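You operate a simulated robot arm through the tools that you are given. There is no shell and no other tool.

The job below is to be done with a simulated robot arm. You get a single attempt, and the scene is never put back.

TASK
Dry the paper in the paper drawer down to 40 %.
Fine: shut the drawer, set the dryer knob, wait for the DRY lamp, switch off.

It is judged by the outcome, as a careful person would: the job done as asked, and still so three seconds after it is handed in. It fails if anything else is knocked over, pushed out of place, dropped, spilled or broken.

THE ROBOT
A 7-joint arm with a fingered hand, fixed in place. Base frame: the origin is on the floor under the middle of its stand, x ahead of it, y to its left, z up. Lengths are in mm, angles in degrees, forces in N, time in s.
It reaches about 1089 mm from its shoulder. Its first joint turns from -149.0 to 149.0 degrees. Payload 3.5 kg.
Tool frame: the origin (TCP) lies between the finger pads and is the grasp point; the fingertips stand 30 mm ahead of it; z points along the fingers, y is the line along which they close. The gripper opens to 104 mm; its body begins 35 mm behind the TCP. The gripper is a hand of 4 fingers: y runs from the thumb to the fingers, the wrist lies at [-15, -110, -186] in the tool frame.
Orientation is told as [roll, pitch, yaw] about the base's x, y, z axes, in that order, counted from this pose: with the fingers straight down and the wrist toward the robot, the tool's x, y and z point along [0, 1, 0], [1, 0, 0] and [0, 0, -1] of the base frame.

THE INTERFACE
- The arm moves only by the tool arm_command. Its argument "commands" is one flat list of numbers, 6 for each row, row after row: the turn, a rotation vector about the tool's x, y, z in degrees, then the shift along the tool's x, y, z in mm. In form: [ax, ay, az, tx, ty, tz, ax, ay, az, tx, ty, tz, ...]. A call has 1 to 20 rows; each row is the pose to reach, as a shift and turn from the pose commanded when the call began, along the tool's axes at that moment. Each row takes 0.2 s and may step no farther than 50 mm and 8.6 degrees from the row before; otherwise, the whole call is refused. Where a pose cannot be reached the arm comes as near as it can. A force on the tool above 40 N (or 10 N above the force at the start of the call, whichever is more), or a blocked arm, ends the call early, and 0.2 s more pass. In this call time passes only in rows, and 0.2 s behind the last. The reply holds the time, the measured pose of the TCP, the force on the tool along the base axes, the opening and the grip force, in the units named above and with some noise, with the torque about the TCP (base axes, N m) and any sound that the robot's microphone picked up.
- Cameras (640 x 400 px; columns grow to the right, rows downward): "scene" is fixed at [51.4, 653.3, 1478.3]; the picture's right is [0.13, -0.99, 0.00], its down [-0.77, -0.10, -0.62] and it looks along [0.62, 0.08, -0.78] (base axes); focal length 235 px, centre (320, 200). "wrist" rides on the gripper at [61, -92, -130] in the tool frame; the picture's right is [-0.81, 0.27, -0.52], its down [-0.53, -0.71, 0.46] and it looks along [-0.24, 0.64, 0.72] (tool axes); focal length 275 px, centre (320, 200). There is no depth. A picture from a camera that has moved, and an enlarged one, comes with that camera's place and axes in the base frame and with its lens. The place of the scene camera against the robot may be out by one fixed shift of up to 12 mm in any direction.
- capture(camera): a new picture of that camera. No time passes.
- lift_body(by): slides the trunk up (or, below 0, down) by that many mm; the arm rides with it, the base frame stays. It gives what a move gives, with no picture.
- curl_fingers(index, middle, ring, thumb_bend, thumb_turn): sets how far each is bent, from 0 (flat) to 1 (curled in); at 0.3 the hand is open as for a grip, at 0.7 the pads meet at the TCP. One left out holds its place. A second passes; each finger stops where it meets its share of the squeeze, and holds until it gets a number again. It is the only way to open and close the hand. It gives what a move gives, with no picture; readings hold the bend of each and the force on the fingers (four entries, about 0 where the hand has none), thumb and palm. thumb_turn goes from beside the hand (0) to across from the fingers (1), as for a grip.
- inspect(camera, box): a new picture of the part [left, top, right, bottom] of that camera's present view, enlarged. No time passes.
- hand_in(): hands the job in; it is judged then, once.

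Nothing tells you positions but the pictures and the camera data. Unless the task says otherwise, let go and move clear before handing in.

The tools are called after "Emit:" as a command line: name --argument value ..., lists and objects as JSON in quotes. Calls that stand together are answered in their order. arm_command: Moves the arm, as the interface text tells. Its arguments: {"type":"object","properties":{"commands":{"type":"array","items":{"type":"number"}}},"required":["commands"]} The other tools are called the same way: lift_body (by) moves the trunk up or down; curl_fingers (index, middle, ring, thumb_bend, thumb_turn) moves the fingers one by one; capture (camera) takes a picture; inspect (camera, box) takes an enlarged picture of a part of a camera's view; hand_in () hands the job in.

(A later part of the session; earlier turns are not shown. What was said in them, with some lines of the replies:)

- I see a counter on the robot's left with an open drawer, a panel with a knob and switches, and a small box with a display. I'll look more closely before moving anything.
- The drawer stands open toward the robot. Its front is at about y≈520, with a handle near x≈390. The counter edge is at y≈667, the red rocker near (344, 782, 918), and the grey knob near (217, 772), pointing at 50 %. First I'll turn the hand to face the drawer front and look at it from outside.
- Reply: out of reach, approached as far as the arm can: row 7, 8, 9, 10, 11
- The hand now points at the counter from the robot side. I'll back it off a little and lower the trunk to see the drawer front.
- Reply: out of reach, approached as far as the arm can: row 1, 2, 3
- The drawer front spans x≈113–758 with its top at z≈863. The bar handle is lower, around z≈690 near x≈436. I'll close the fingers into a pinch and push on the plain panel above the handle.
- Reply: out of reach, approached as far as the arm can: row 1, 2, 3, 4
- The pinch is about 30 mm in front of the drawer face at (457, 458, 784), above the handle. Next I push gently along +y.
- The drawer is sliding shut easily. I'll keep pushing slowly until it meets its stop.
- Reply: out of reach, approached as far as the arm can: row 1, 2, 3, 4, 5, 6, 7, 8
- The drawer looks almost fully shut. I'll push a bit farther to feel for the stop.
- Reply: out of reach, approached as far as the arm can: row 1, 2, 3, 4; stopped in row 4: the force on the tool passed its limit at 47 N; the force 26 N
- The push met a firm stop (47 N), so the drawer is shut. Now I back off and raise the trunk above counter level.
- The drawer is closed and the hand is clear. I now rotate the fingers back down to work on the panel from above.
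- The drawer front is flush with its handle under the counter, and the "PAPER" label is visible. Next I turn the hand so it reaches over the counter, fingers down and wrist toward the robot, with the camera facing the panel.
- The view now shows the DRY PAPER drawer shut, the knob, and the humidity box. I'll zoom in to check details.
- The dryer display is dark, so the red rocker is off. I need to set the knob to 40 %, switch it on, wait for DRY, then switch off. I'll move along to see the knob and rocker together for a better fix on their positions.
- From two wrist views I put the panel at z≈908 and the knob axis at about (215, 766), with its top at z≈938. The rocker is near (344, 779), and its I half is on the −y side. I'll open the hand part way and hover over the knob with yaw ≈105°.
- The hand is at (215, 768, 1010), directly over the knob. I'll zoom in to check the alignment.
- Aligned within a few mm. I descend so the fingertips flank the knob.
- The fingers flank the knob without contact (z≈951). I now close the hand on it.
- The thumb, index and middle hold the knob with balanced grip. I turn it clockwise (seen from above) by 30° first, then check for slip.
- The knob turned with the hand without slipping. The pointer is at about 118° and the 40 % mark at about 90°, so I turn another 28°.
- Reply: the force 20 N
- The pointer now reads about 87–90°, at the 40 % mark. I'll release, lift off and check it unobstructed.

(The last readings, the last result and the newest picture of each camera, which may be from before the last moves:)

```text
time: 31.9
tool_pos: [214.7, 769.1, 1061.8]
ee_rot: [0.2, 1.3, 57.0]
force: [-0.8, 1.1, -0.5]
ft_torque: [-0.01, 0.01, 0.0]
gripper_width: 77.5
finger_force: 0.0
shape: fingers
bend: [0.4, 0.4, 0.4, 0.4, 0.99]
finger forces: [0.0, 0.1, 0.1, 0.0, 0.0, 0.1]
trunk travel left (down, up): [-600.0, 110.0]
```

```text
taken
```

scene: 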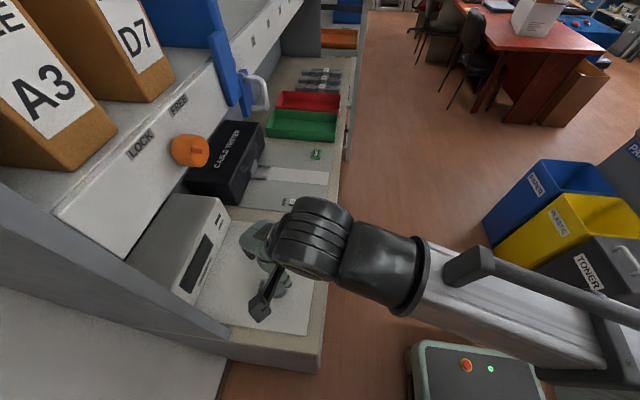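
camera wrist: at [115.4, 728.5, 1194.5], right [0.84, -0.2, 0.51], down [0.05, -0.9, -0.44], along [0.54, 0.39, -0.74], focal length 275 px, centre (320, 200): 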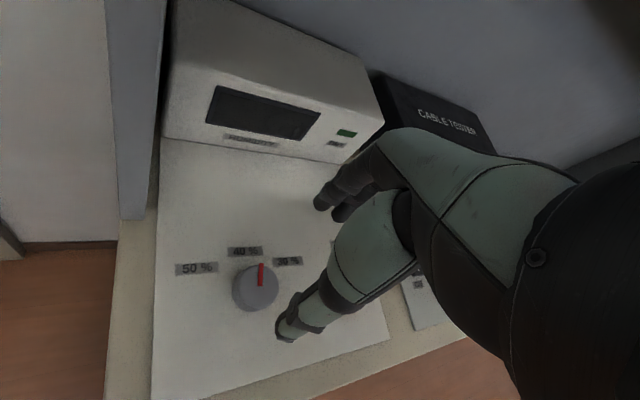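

Emit:
inspect --camera "wrist" --box '[160, 220, 320, 330]'

```text
3.64 times, centred on (240, 275) of wrist
camera zoom: at [115.4, 728.5, 1194.5], right [0.84, -0.2, 0.51], down [0.05, -0.9, -0.44], along [0.54, 0.39, -0.74], focal length 1001 px, centre (611, -73)
```

zoom: 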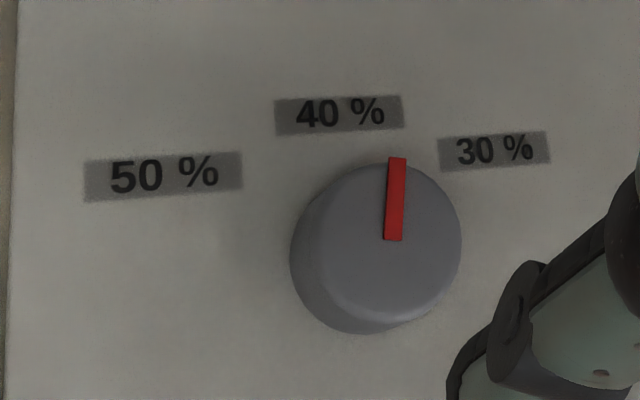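

Unobstructed, the pointer sits at about 80°, so it overshot 40 % by roughly 10°. I'll regrasp and turn it back about 10°.

Emit:
arm_command --commands '[0, 0, 0, 0, -1, 30, 0, 0, 0, 0, -2, 60, 0, 0, 0, 0, -2, 85, 0, 0, 0, 0, -2, 100, 0, 0, 0, 0, -2, 111]'

Emit:
inspect --camera "wrist" --box '[220, 160, 420, 380]'

Emit:
curl_fingers --index 0.7 --middle 0.7 --ring 0.6 --thumb_bend 0.7

Emit:
inspect --camera "wrist" --box '[220, 160, 420, 380]'

```text
time: 33.1
tool_pos: [213.9, 764.3, 948.5]
ee_rot: [0.1, 1.2, 57.1]
force: [0.7, -0.7, -0.4]
ft_torque: [0.02, 0.02, 0.0]
gripper_width: 77.5
finger_force: 0.1
shape: fingers
bend: [0.4, 0.4, 0.4, 0.4, 0.99]
finger forces: [0.0, 0.0, 0.0, 0.0, 0.0, 0.0]
trunk travel left (down, up): [-600.0, 110.0]
```

```text
1.82 times, centred on (320, 270) of wrist
camera zoom: at [114.3, 723.7, 1082.1], right [0.84, -0.2, 0.51], down [0.05, -0.9, -0.44], along [0.55, 0.39, -0.74], focal length 500 px, centre (320, 73)
```

zoom: 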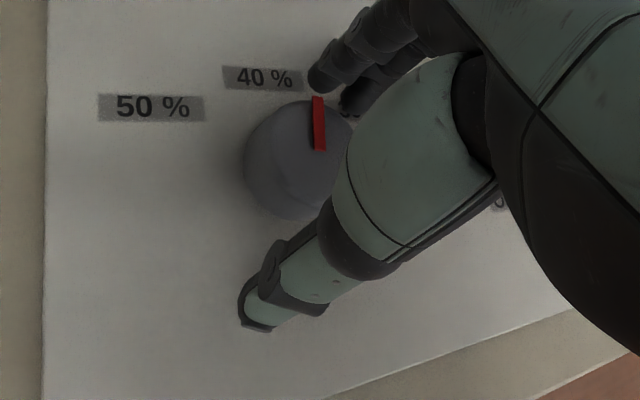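

```text
time: 34.1
tool_pos: [214.0, 765.8, 949.0]
ee_rot: [0.1, 1.4, 56.9]
force: [11.2, 12.3, 4.4]
ft_torque: [0.46, -0.38, -0.06]
gripper_width: 35.3
finger_force: 15.0
shape: fingers
bend: [0.53, 0.59, 0.6, 0.62, 1.0]
finger forces: [11.8, 11.5, 0.0, 0.0, 7.3, 0.0]
trunk travel left (down, up): [-600.0, 110.0]
```

```text
1.82 times, centred on (320, 270) of wrist
camera zoom: at [115.4, 724.7, 1081.8], right [0.84, -0.2, 0.51], down [0.05, -0.9, -0.44], along [0.55, 0.39, -0.74], focal length 500 px, centre (320, 73)
```

zoom: 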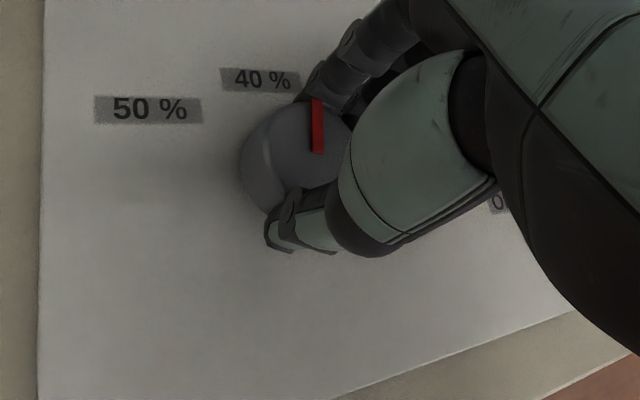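

Holding the knob again with the pointer at about 80°, I rotate the hand back about 10°.

Emit:
arm_command --commands '[0, 0, -3, 0, 0, 0, 0, 0, -6.5, 0, 0, 0, 0, 0, -10, 0, 0, 0]'

Emit:
inspect --camera "wrist" --box '[220, 160, 420, 380]'

```text
time: 34.9
tool_pos: [214.5, 765.5, 947.8]
ee_rot: [0.3, 1.3, 67.1]
force: [13.1, 13.7, 5.1]
ft_torque: [0.49, -0.48, -0.02]
gripper_width: 35.4
finger_force: 16.1
shape: fingers
bend: [0.53, 0.58, 0.6, 0.62, 1.0]
finger forces: [12.0, 13.3, 0.1, 0.1, 6.9, 0.0]
trunk travel left (down, up): [-600.0, 110.0]
```

```text
1.82 times, centred on (320, 270) of wrist
camera zoom: at [124.2, 707.4, 1082.0], right [0.86, -0.05, 0.51], down [0.21, -0.87, -0.44], along [0.47, 0.49, -0.74], focal length 500 px, centre (320, 73)
```

zoom: 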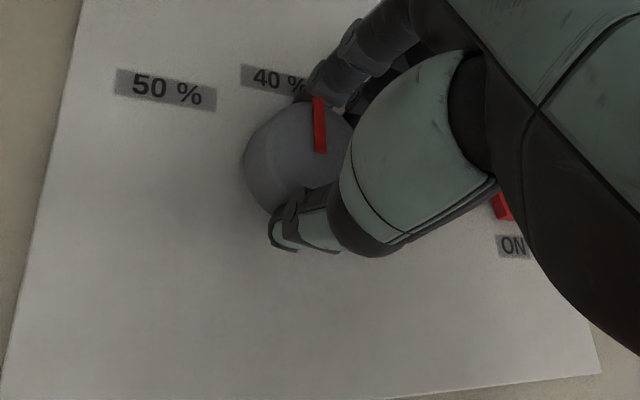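

The pointer now reads about 90°, right on 40 %. I release and check again.

Emit:
curl_fingers --index 0.4 --middle 0.4 --ring 0.4 --thumb_bend 0.4

Emit:
inspect --camera "wrist" --box '[220, 160, 420, 380]'

Emit:
arm_command --commands '[0, 0, 0, 0, 0, -15, 0, 0, 0, 0, 0, -40, 0, 0, 0, 0, 0, -70, 0, 0, 0, 0, 0, -100]'

Emit:
capture --camera "wrist"

Emit:
inspect --camera "wrist" --box '[160, 220, 320, 330]'

```text
time: 35.9
tool_pos: [213.2, 764.2, 948.9]
ee_rot: [0.3, 1.3, 66.9]
force: [-0.3, 0.8, 0.5]
ft_torque: [-0.02, -0.01, 0.0]
gripper_width: 77.6
finger_force: 0.1
shape: fingers
bend: [0.4, 0.4, 0.4, 0.4, 0.99]
finger forces: [0.0, 0.1, 0.0, 0.1, 0.0, 0.1]
trunk travel left (down, up): [-600.0, 110.0]
```

```text
1.82 times, centred on (320, 270) of wrist
camera zoom: at [123.1, 706.7, 1082.6], right [0.86, -0.05, 0.51], down [0.21, -0.87, -0.44], along [0.47, 0.48, -0.74], focal length 500 px, centre (320, 73)
```

zoom: 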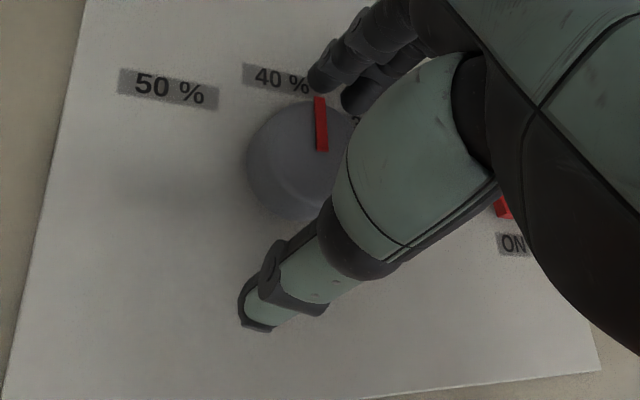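

```text
time: 36.9
tool_pos: [212.6, 763.5, 1048.9]
ee_rot: [0.3, 1.3, 67.0]
force: [0.6, -0.4, 0.9]
ft_torque: [0.0, 0.0, -0.03]
gripper_width: 77.2
finger_force: 0.2
shape: fingers
bend: [0.4, 0.4, 0.4, 0.4, 0.99]
finger forces: [0.0, 0.0, 0.0, 0.1, 0.0, 0.0]
trunk travel left (down, up): [-600.0, 110.0]
```

```text
taken
camera wrist: at [122.1, 706.8, 1182.3], right [0.86, -0.05, 0.51], down [0.21, -0.87, -0.44], along [0.47, 0.48, -0.74], focal length 275 px, centre (320, 200)
```

wrist: 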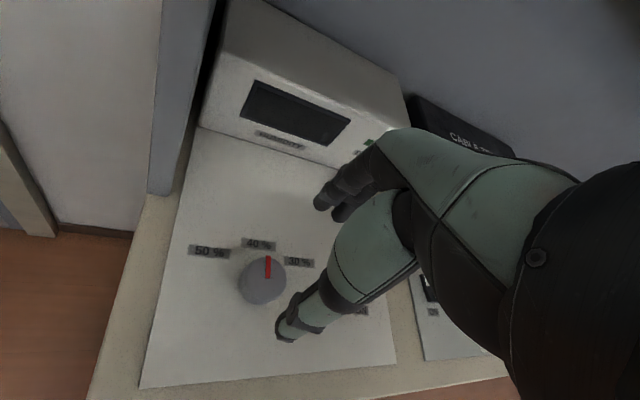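

```text
3.64 times, centred on (240, 275) of wrist
camera zoom: at [122.1, 706.8, 1182.3], right [0.86, -0.05, 0.51], down [0.21, -0.87, -0.44], along [0.47, 0.48, -0.74], focal length 1001 px, centre (611, -73)
```

zoom: 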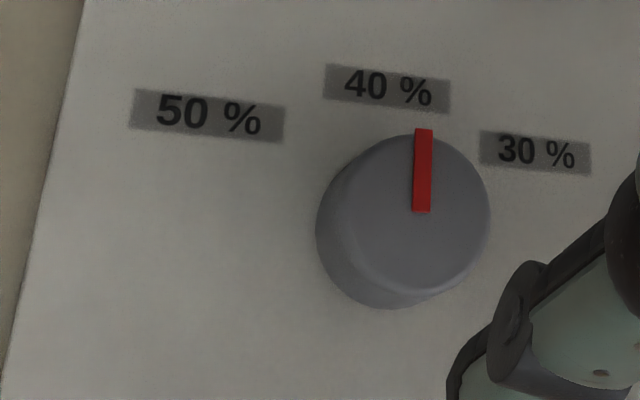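

The pointer is now squarely on 40 %. Next I form a pointing index finger, with the other fingers curled and the thumb aside, to press the rocker.

Emit:
curl_fingers --index 0.6 --middle 1.0 --ring 1.0 --thumb_bend 0.4 --thumb_turn 0

Emit:
capture --camera "wrist"

Emit:
inspect --camera "scene" --box '[200, 180, 400, 330]'

```text
time: 37.9
tool_pos: [213.1, 764.1, 1048.3]
ee_rot: [0.3, 1.3, 67.0]
force: [-0.5, 0.2, 0.2]
ft_torque: [-0.04, 0.0, -0.03]
gripper_width: 118.9
finger_force: 0.0
shape: fingers
bend: [0.6, 1.0, 1.0, 0.4, 0.0]
finger forces: [0.0, 0.0, 0.0, 0.1, 0.1, 0.1]
trunk travel left (down, up): [-600.0, 110.0]
```

```text
taken
camera wrist: at [122.1, 706.9, 1182.0], right [0.86, -0.05, 0.51], down [0.21, -0.87, -0.44], along [0.47, 0.48, -0.74], focal length 275 px, centre (320, 200)
```

wrist: 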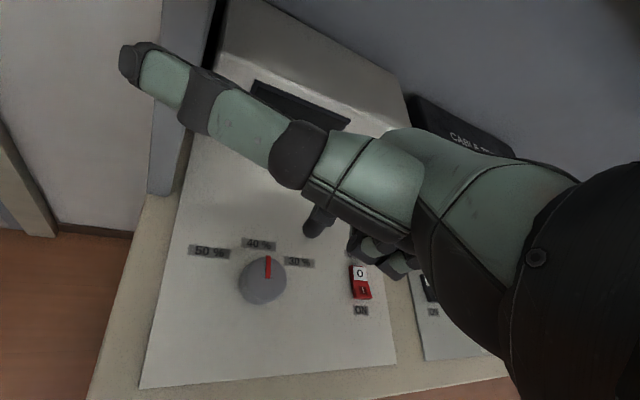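

```text
2.67 times, centred on (300, 255) of scene
camera zoom: at [51.4, 653.3, 1478.3], right [0.13, -0.99, 0.0], down [-0.77, -0.1, -0.62], along [0.62, 0.08, -0.78], focal length 626 px, centre (373, 53)
```

zoom: 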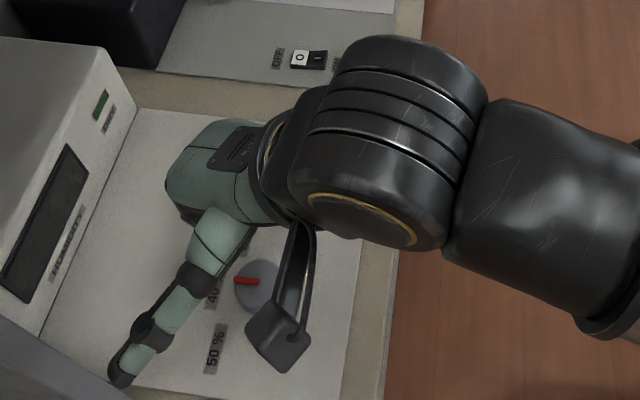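

Emit:
inspect --camera "wrist" --box '[270, 180, 430, 300]'

```text
3.33 times, centred on (350, 240) of wrist
camera zoom: at [122.1, 706.9, 1182.0], right [0.86, -0.05, 0.51], down [0.21, -0.87, -0.44], along [0.47, 0.48, -0.74], focal length 918 px, centre (220, 67)
```

zoom: 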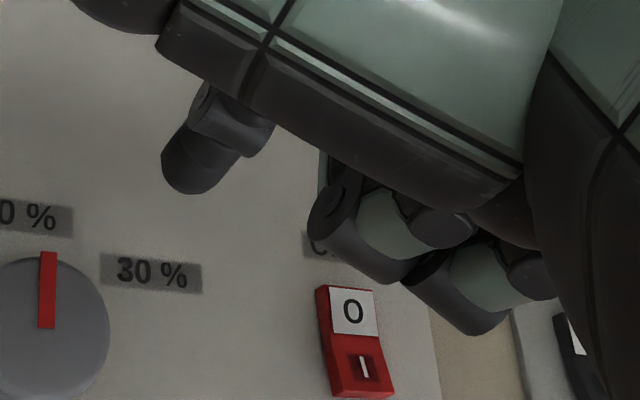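

The index tip sits about (6, 14, 30) ahead of the TCP, with the curled fingers well behind it. The rocker's I half is at (344.5, 768) and its O half at (344.5, 790). I'll hover the fingertip over the I half.

Emit:
arm_command --commands '[0, 0, 3, -31, 9.4, 0, 0, 0, 6, -62, 18.7, 0, 0, 0, 10, -93, 28, 0, 0, 0, 10, -124.2, 37.5, 0, 0, 0, 10, -124.2, 37.5, 30, 0, 0, 10, -124.2, 37.5, 55, 0, 0, 10, -124.2, 37.5, 70]'

Emit:
capture --camera "wrist"

Emit:
inspect --camera "wrist" --box '[250, 180, 430, 320]'

Emit:
inspect --camera "scene" --box '[160, 180, 360, 330]'

```text
time: 39.5
tool_pos: [340.3, 752.4, 979.1]
ee_rot: [0.2, 1.4, 57.0]
force: [-0.4, 0.1, 0.4]
ft_torque: [-0.02, -0.02, -0.01]
gripper_width: 118.7
finger_force: 0.1
shape: fingers
bend: [0.6, 1.0, 1.0, 0.4, 0.0]
finger forces: [0.0, 0.0, 0.0, 0.0, 0.0, 0.0]
trunk travel left (down, up): [-600.0, 110.0]
```

```text
taken
camera wrist: at [240.8, 710.9, 1112.9], right [0.84, -0.2, 0.51], down [0.05, -0.9, -0.44], along [0.55, 0.39, -0.74], focal length 275 px, centre (320, 200)
```

wrist: 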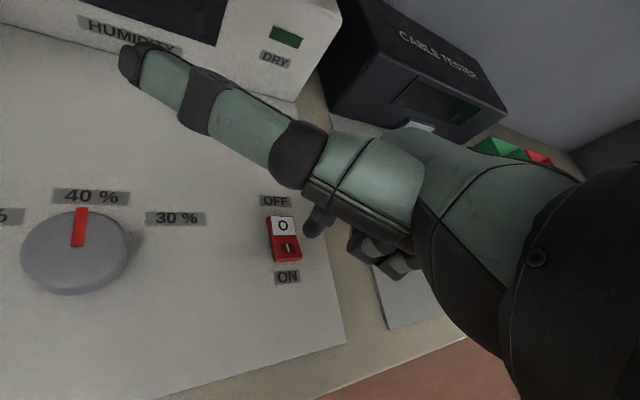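

```text
2.86 times, centred on (340, 250) of wrist
camera zoom: at [240.8, 710.9, 1112.9], right [0.84, -0.2, 0.51], down [0.05, -0.9, -0.44], along [0.55, 0.39, -0.74], focal length 786 px, centre (263, 57)
```

zoom: 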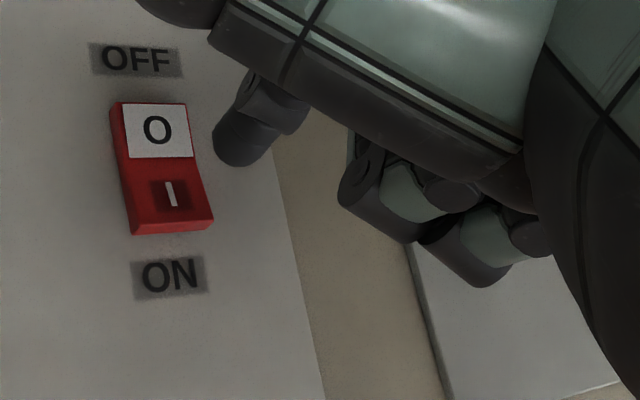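

```text
2.67 times, centred on (260, 255) of scene
camera zoom: at [51.4, 653.3, 1478.3], right [0.13, -0.99, 0.0], down [-0.77, -0.1, -0.62], along [0.62, 0.08, -0.78], focal length 626 px, centre (480, 53)
```

zoom: 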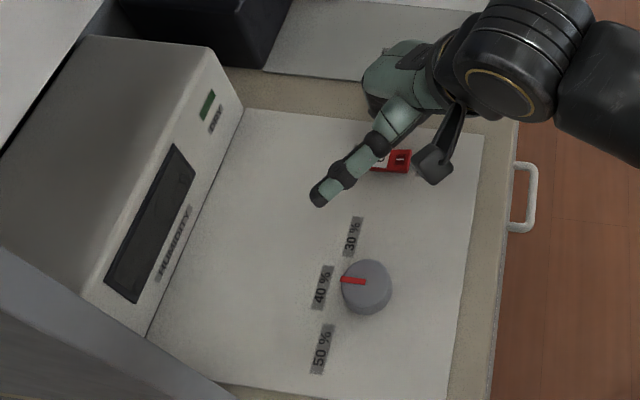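

The fingertip is over the I half. I go down in small steps to press it.

Emit:
arm_command --commands '[0, 0, 0, -1, -1, 8, 0, 0, 0, -2, -2.2, 16, 0, 0, 0, -2, -2.2, 22, 0, 0, 0, -2, -2.2, 26, 0, 0, 0, -2, -2.2, 29, 0, 0, 0, -2, -2.2, 32]'

Emit:
inspect --camera "wrist" --box '[250, 180, 430, 320]'

Emit:
inspect --camera "scene" --box '[160, 180, 360, 330]'

```text
time: 40.9
tool_pos: [343.2, 748.3, 945.7]
ee_rot: [0.1, 1.3, 57.0]
force: [-0.1, 0.5, 0.5]
ft_torque: [-0.01, 0.02, 0.01]
gripper_width: 118.6
finger_force: 0.1
shape: fingers
bend: [0.6, 1.0, 1.0, 0.4, 0.0]
finger forces: [0.0, 0.0, 0.0, 0.1, 0.0, 0.0]
trunk travel left (down, up): [-600.0, 110.0]
heard: click, click
```

```text
2.86 times, centred on (340, 250) of wrist
camera zoom: at [243.6, 707.4, 1079.2], right [0.84, -0.2, 0.51], down [0.05, -0.9, -0.44], along [0.55, 0.39, -0.74], focal length 786 px, centre (263, 57)
```

zoom: 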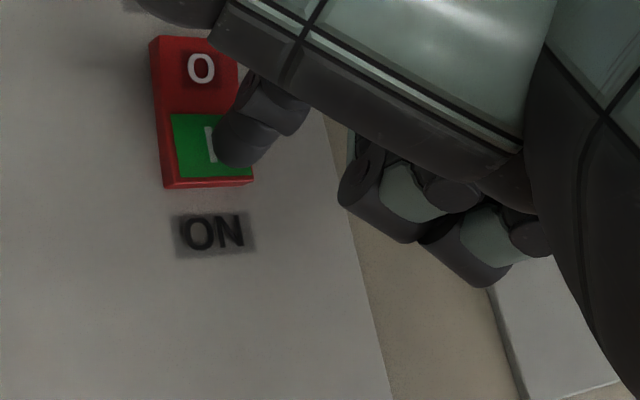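

```text
2.67 times, centred on (260, 255) of scene
camera zoom: at [51.4, 653.3, 1478.3], right [0.13, -0.99, 0.0], down [-0.77, -0.1, -0.62], along [0.62, 0.08, -0.78], focal length 626 px, centre (480, 53)
```

zoom: 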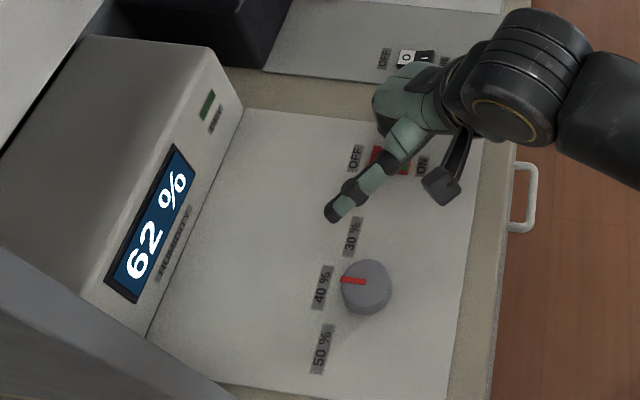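

The dryer is on: two clicks, the I side lit green, and the display reads 62 %. I lift the finger and hover over the O half, ready to switch off, while watching the humidity.

Emit:
arm_command --commands '[0, 0, 0, 0, 0, -12, 0, 0, 0, 0, 0, -22, 0, 0, 0, 8, 11, -22, 0, 0, 0, 16.5, 22.7, -22]'

Emit:
inspect --camera "scene" --box '[160, 180, 360, 330]'

Emit:
inspect --camera "wrist" --box '[250, 180, 430, 320]'

```text
time: 41.9
tool_pos: [341.1, 776.6, 967.1]
ee_rot: [0.0, 1.4, 57.0]
force: [0.7, 0.2, 0.9]
ft_torque: [-0.02, 0.01, 0.0]
gripper_width: 118.9
finger_force: 0.1
shape: fingers
bend: [0.6, 1.0, 1.0, 0.4, 0.0]
finger forces: [0.0, 0.0, 0.0, 0.0, 0.0, 0.0]
trunk travel left (down, up): [-600.0, 110.0]
```

```text
2.67 times, centred on (260, 255) of scene
camera zoom: at [51.4, 653.3, 1478.3], right [0.13, -0.99, 0.0], down [-0.77, -0.1, -0.62], along [0.62, 0.08, -0.78], focal length 626 px, centre (480, 53)
```

zoom: 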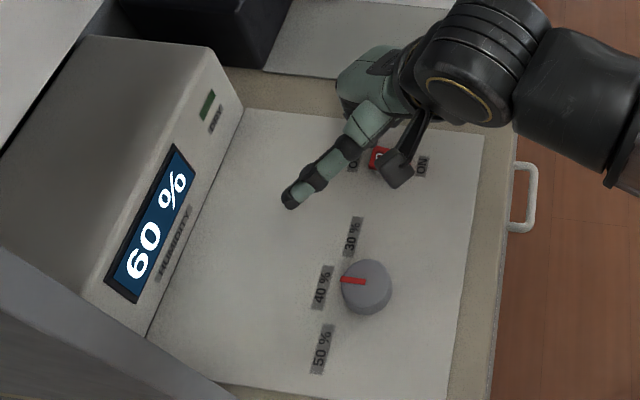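

```text
2.86 times, centred on (340, 250) of wrist
camera zoom: at [241.5, 736.2, 1100.4], right [0.84, -0.2, 0.51], down [0.05, -0.9, -0.44], along [0.55, 0.39, -0.74], focal length 786 px, centre (263, 57)
```

zoom: 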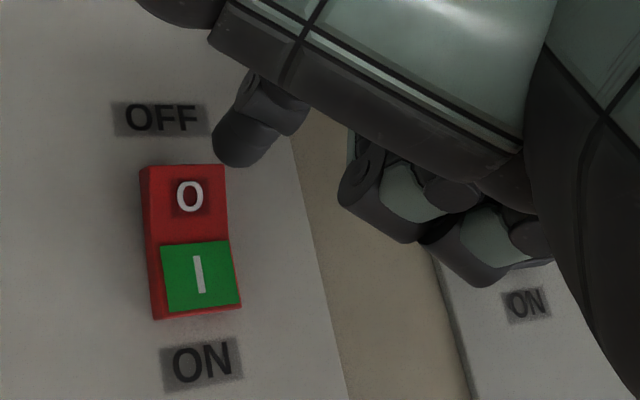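

Humidity is falling about 2 % per second and now reads 60 %. The finger is over the O half. I lower it slightly and wait a few seconds.

Emit:
arm_command --commands '[0, 0, 0, 0, 0, 4, 0, 0, 0, 0, 0, 8, 0, 0, 0, 0, 0, 8, 0, 0, 0, 0, 0, 8, 0, 0, 0, 0, 0, 8, 0, 0, 0, 0, 0, 8, 0, 0, 0, 0, 0, 8, 0, 0, 0, 0, 0, 8, 0, 0, 0, 0, 0, 8, 0, 0, 0, 0, 0, 8, 0, 0, 0, 0, 0, 8, 0, 0, 0, 0, 0, 8, 0, 0, 0, 0, 0, 8, 0, 0, 0, 0, 0, 8]'

Emit:
inspect --camera "scene" --box '[160, 180, 360, 330]'

Emit:
inspect --camera "wrist" --box '[250, 180, 430, 320]'

```text
time: 44.9
tool_pos: [341.4, 777.1, 959.7]
ee_rot: [0.2, 1.3, 57.0]
force: [0.6, 0.0, 0.0]
ft_torque: [0.02, -0.03, 0.01]
gripper_width: 118.8
finger_force: 0.1
shape: fingers
bend: [0.6, 1.0, 1.0, 0.4, 0.0]
finger forces: [0.1, 0.0, 0.0, 0.1, 0.0, 0.0]
trunk travel left (down, up): [-600.0, 110.0]
```

```text
2.67 times, centred on (260, 255) of scene
camera zoom: at [51.4, 653.3, 1478.3], right [0.13, -0.99, 0.0], down [-0.77, -0.1, -0.62], along [0.62, 0.08, -0.78], focal length 626 px, centre (480, 53)
```

zoom: 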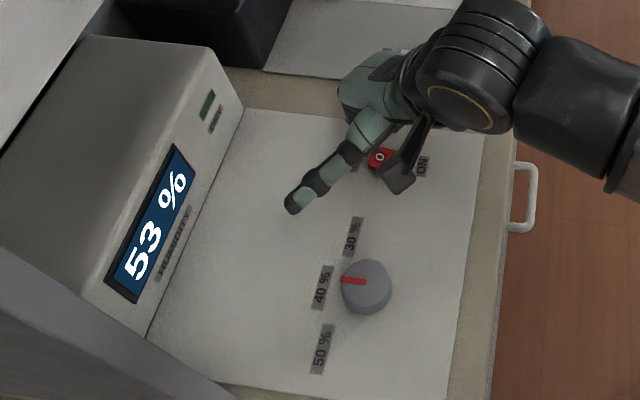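

```text
2.86 times, centred on (340, 250) of wrist
camera zoom: at [240.9, 735.5, 1093.2], right [0.84, -0.2, 0.51], down [0.05, -0.9, -0.44], along [0.55, 0.39, -0.74], focal length 786 px, centre (263, 57)
```

zoom: 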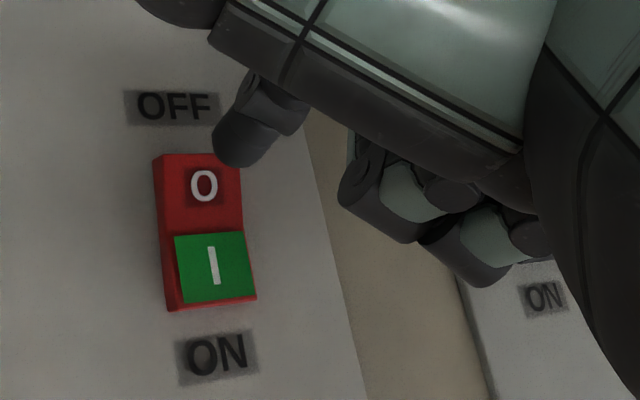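

Now 53 %, about 5.5 s from 40 %. I wait 4.2 s more.

Emit:
arm_command --commands '[0, 0, 0, 0, 0, 0, 0, 0, 0, 0, 0, 0, 0, 0, 0, 0, 0, 0, 0, 0, 0, 0, 0, 0, 0, 0, 0, 0, 0, 0, 0, 0, 0, 0, 0, 0, 0, 0, 0, 0, 0, 0, 0, 0, 0, 0, 0, 0, 0, 0, 0, 0, 0, 0, 0, 0, 0, 0, 0, 0, 0, 0, 0, 0, 0, 0, 0, 0, 0, 0, 0, 0, 0, 0, 0, 0, 0, 0, 0, 0, 0, 0, 0, 0, 0, 0, 0, 0, 0, 0, 0, 0, 0, 0, 0, 0, 0, 0, 0, 0, 0, 0, 0, 0, 0, 0, 0, 0, 0, 0, 0, 0, 0, 0, 0, 0, 0, 0, 0, 0]'

Emit:
inspect --camera "scene" --box '[160, 180, 360, 330]'

```text
time: 49.1
tool_pos: [341.4, 776.7, 960.7]
ee_rot: [0.1, 1.3, 57.0]
force: [0.4, -0.3, -0.2]
ft_torque: [0.0, -0.01, -0.03]
gripper_width: 118.5
finger_force: 0.1
shape: fingers
bend: [0.6, 1.0, 1.0, 0.4, 0.0]
finger forces: [0.0, 0.0, 0.0, 0.0, 0.0, 0.0]
trunk travel left (down, up): [-600.0, 110.0]
```

```text
2.67 times, centred on (260, 255) of scene
camera zoom: at [51.4, 653.3, 1478.3], right [0.13, -0.99, 0.0], down [-0.77, -0.1, -0.62], along [0.62, 0.08, -0.78], focal length 626 px, centre (480, 53)
```

zoom: 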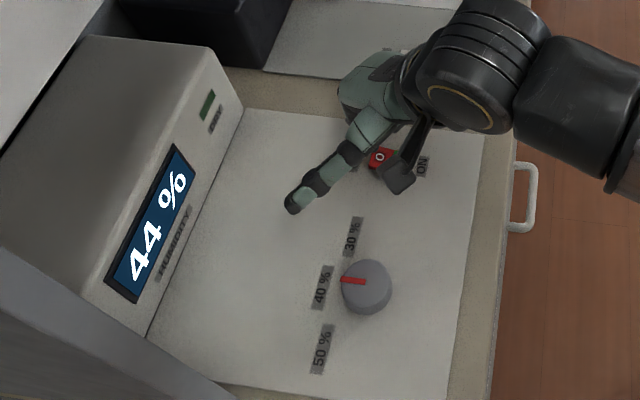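

Now 44 % with the lamp still off. I wait in shorter steps.

Emit:
arm_command --commands '[0, 0, 0, 0, 0, 0, 0, 0, 0, 0, 0, 0, 0, 0, 0, 0, 0, 0, 0, 0, 0, 0, 0, 0, 0, 0, 0, 0, 0, 0, 0, 0, 0, 0, 0, 0]'

Emit:
inspect --camera "scene" --box '[160, 180, 360, 330]'

```text
time: 50.5
tool_pos: [338.8, 775.8, 961.1]
ee_rot: [0.1, 1.3, 57.0]
force: [-0.1, -0.4, -0.2]
ft_torque: [0.0, 0.01, 0.04]
gripper_width: 118.7
finger_force: 0.0
shape: fingers
bend: [0.6, 1.0, 1.0, 0.4, 0.0]
finger forces: [0.1, 0.0, 0.0, 0.0, 0.1, 0.0]
trunk travel left (down, up): [-600.0, 110.0]
```

```text
2.67 times, centred on (260, 255) of scene
camera zoom: at [51.4, 653.3, 1478.3], right [0.13, -0.99, 0.0], down [-0.77, -0.1, -0.62], along [0.62, 0.08, -0.78], focal length 626 px, centre (480, 53)
```

zoom: 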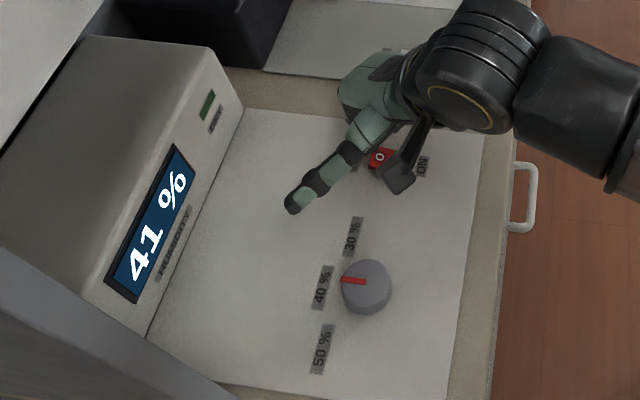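

41 % now, so the lamp should be imminent. One more short step.

Emit:
arm_command --commands '[0, 0, 0, 0, 0, 2]'

Emit:
inspect --camera "scene" --box '[160, 180, 360, 330]'

```text
time: 50.9
tool_pos: [340.5, 776.0, 958.9]
ee_rot: [0.0, 1.2, 57.1]
force: [0.7, 0.1, 0.5]
ft_torque: [0.01, -0.02, 0.02]
gripper_width: 118.9
finger_force: 0.1
shape: fingers
bend: [0.6, 1.0, 1.0, 0.4, 0.0]
finger forces: [0.1, 0.0, 0.0, 0.0, 0.0, 0.0]
trunk travel left (down, up): [-600.0, 110.0]
```

```text
2.67 times, centred on (260, 255) of scene
camera zoom: at [51.4, 653.3, 1478.3], right [0.13, -0.99, 0.0], down [-0.77, -0.1, -0.62], along [0.62, 0.08, -0.78], focal length 626 px, centre (480, 53)
```

zoom: 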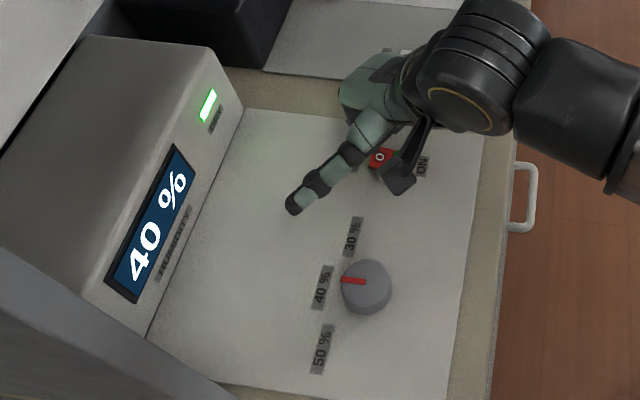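

The DRY lamp is lit at 40 %. I press the O half now to switch off.

Emit:
arm_command --commands '[0, 0, 0, 0, 0, 7, 0, 0, 0, 0, 0, 12, 0, 0, 0, 0, 0, 15]'

Emit:
inspect --camera "scene" --box '[160, 180, 360, 330]'

Emit:
inspect --camera "wrist" --box '[250, 180, 430, 320]'

```text
time: 51.7
tool_pos: [339.7, 773.9, 943.0]
ee_rot: [0.1, 1.2, 56.9]
force: [-0.5, 0.2, 6.6]
ft_torque: [0.17, -0.06, 0.02]
gripper_width: 118.6
finger_force: 3.1
shape: fingers
bend: [0.6, 1.0, 1.0, 0.4, 0.0]
finger forces: [7.0, 0.0, 0.1, 0.0, 0.0, 0.1]
trunk travel left (down, up): [-600.0, 110.0]
heard: click, click
```

```text
2.67 times, centred on (260, 255) of scene
camera zoom: at [51.4, 653.3, 1478.3], right [0.13, -0.99, 0.0], down [-0.77, -0.1, -0.62], along [0.62, 0.08, -0.78], focal length 626 px, centre (480, 53)
```

zoom: 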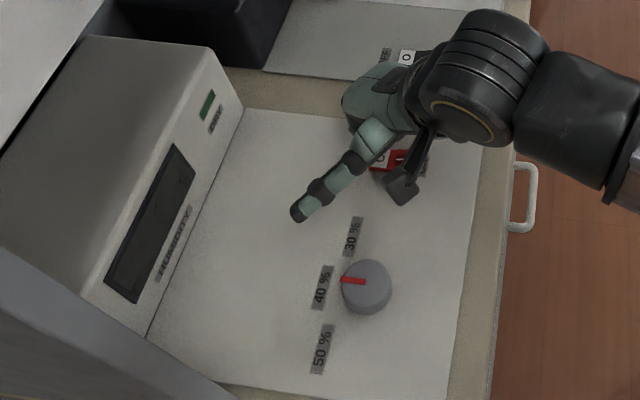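

```text
2.86 times, centred on (340, 250) of wrist
camera zoom: at [240.9, 734.7, 1077.2], right [0.84, -0.2, 0.51], down [0.05, -0.9, -0.44], along [0.55, 0.4, -0.74], focal length 786 px, centre (263, 57)
```

zoom: 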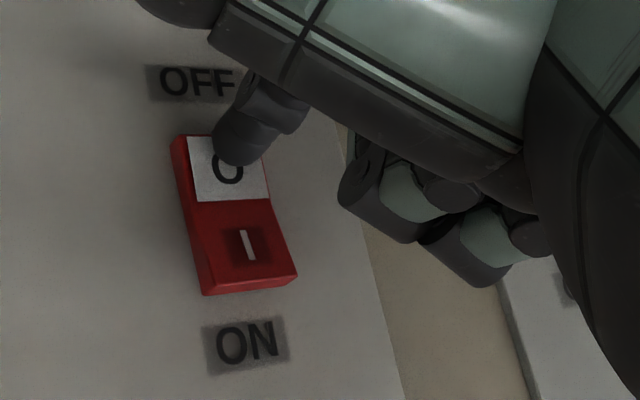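

The dryer is off: the display is dark and O is lit white. I lift straight up, retract from the counter, and check the final state.

Emit:
arm_command --commands '[0, 0, 0, 0, 0, -12, 0, 0, 0, 0, 0, -40, 0, 0, 0, 0, 0, -75, 0, 0, 0, 0, 0, -110, 0, 0, 0, 0, 0, -140, 0, 0, 0, -20, -30, -150, 0, 0, 0, -42, -60, -150, 0, 0, 0, -64, -95, -150, 0, 0, 0, -87, -130, -150, 0, 0, 0, -109, -168, -150]'

Emit:
capture --camera "scene"

Emit:
inspect --camera "scene" --box '[160, 180, 360, 330]'

Emit:
capture --camera "wrist"

```text
time: 53.9
tool_pos: [345.0, 578.2, 1099.6]
ee_rot: [0.1, 1.3, 57.0]
force: [-0.6, 0.0, 0.3]
ft_torque: [-0.03, 0.0, 0.03]
gripper_width: 118.7
finger_force: 0.0
shape: fingers
bend: [0.6, 1.0, 1.0, 0.4, 0.0]
finger forces: [0.1, 0.0, 0.1, 0.0, 0.1, 0.0]
trunk travel left (down, up): [-600.0, 110.0]
```

```text
taken
```

scene: 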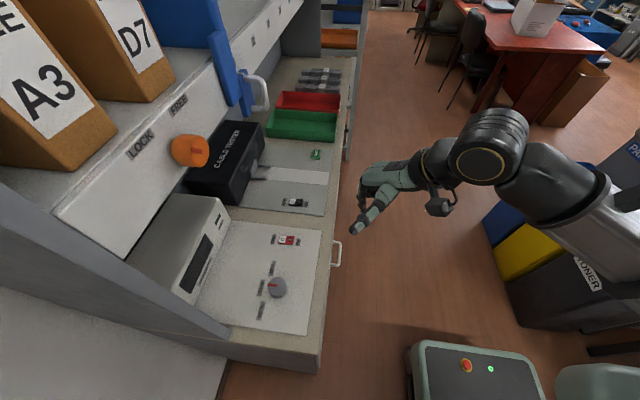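

```text
2.67 times, centred on (260, 255) of scene
camera zoom: at [51.4, 653.3, 1478.3], right [0.13, -0.99, 0.0], down [-0.77, -0.1, -0.62], along [0.62, 0.08, -0.78], focal length 626 px, centre (480, 53)
```

zoom: 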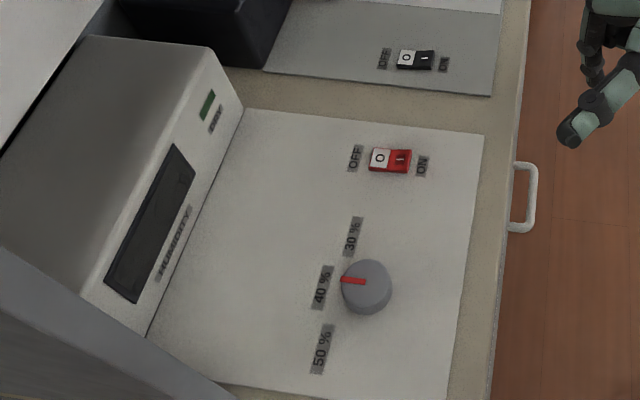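

```text
taken
camera wrist: at [244.7, 537.6, 1232.5], right [0.84, -0.2, 0.51], down [0.05, -0.9, -0.44], along [0.55, 0.39, -0.74], focal length 275 px, centre (320, 200)
```

wrist: 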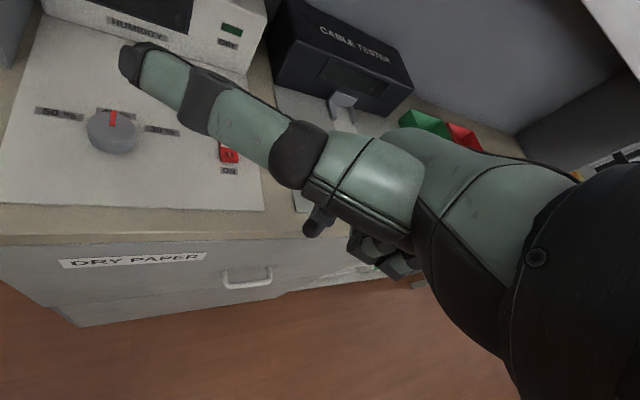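

The drawer is shut, the knob points at 40 %, the dryer is switched off after the DRY lamp lit, and nothing else has moved. The hand is clear of the counter, so I hand in.

Emit:
hand_in

```text
The job is handed in.
```

The paper in the drawer has been dried to 40 %, and I've handed the job in. No verdict came back with it.

- **Drawer:** I pushed the DRY PAPER drawer shut until it met a firm stop.
- **Knob:** I turned it from 50 % to 40 %. The first turn went about 10° past the mark, so I turned it back, and the pointer now sits on 40 %.
- **Dryer:** The dryer was off at the start, so I switched it on, and the display read 62 %. The DRY lamp lit at 40 %, and I switched it off within about a second.

In the last pictures the display is dark, the switch is at O, nothing else has moved, and the hand is clear of the counter.
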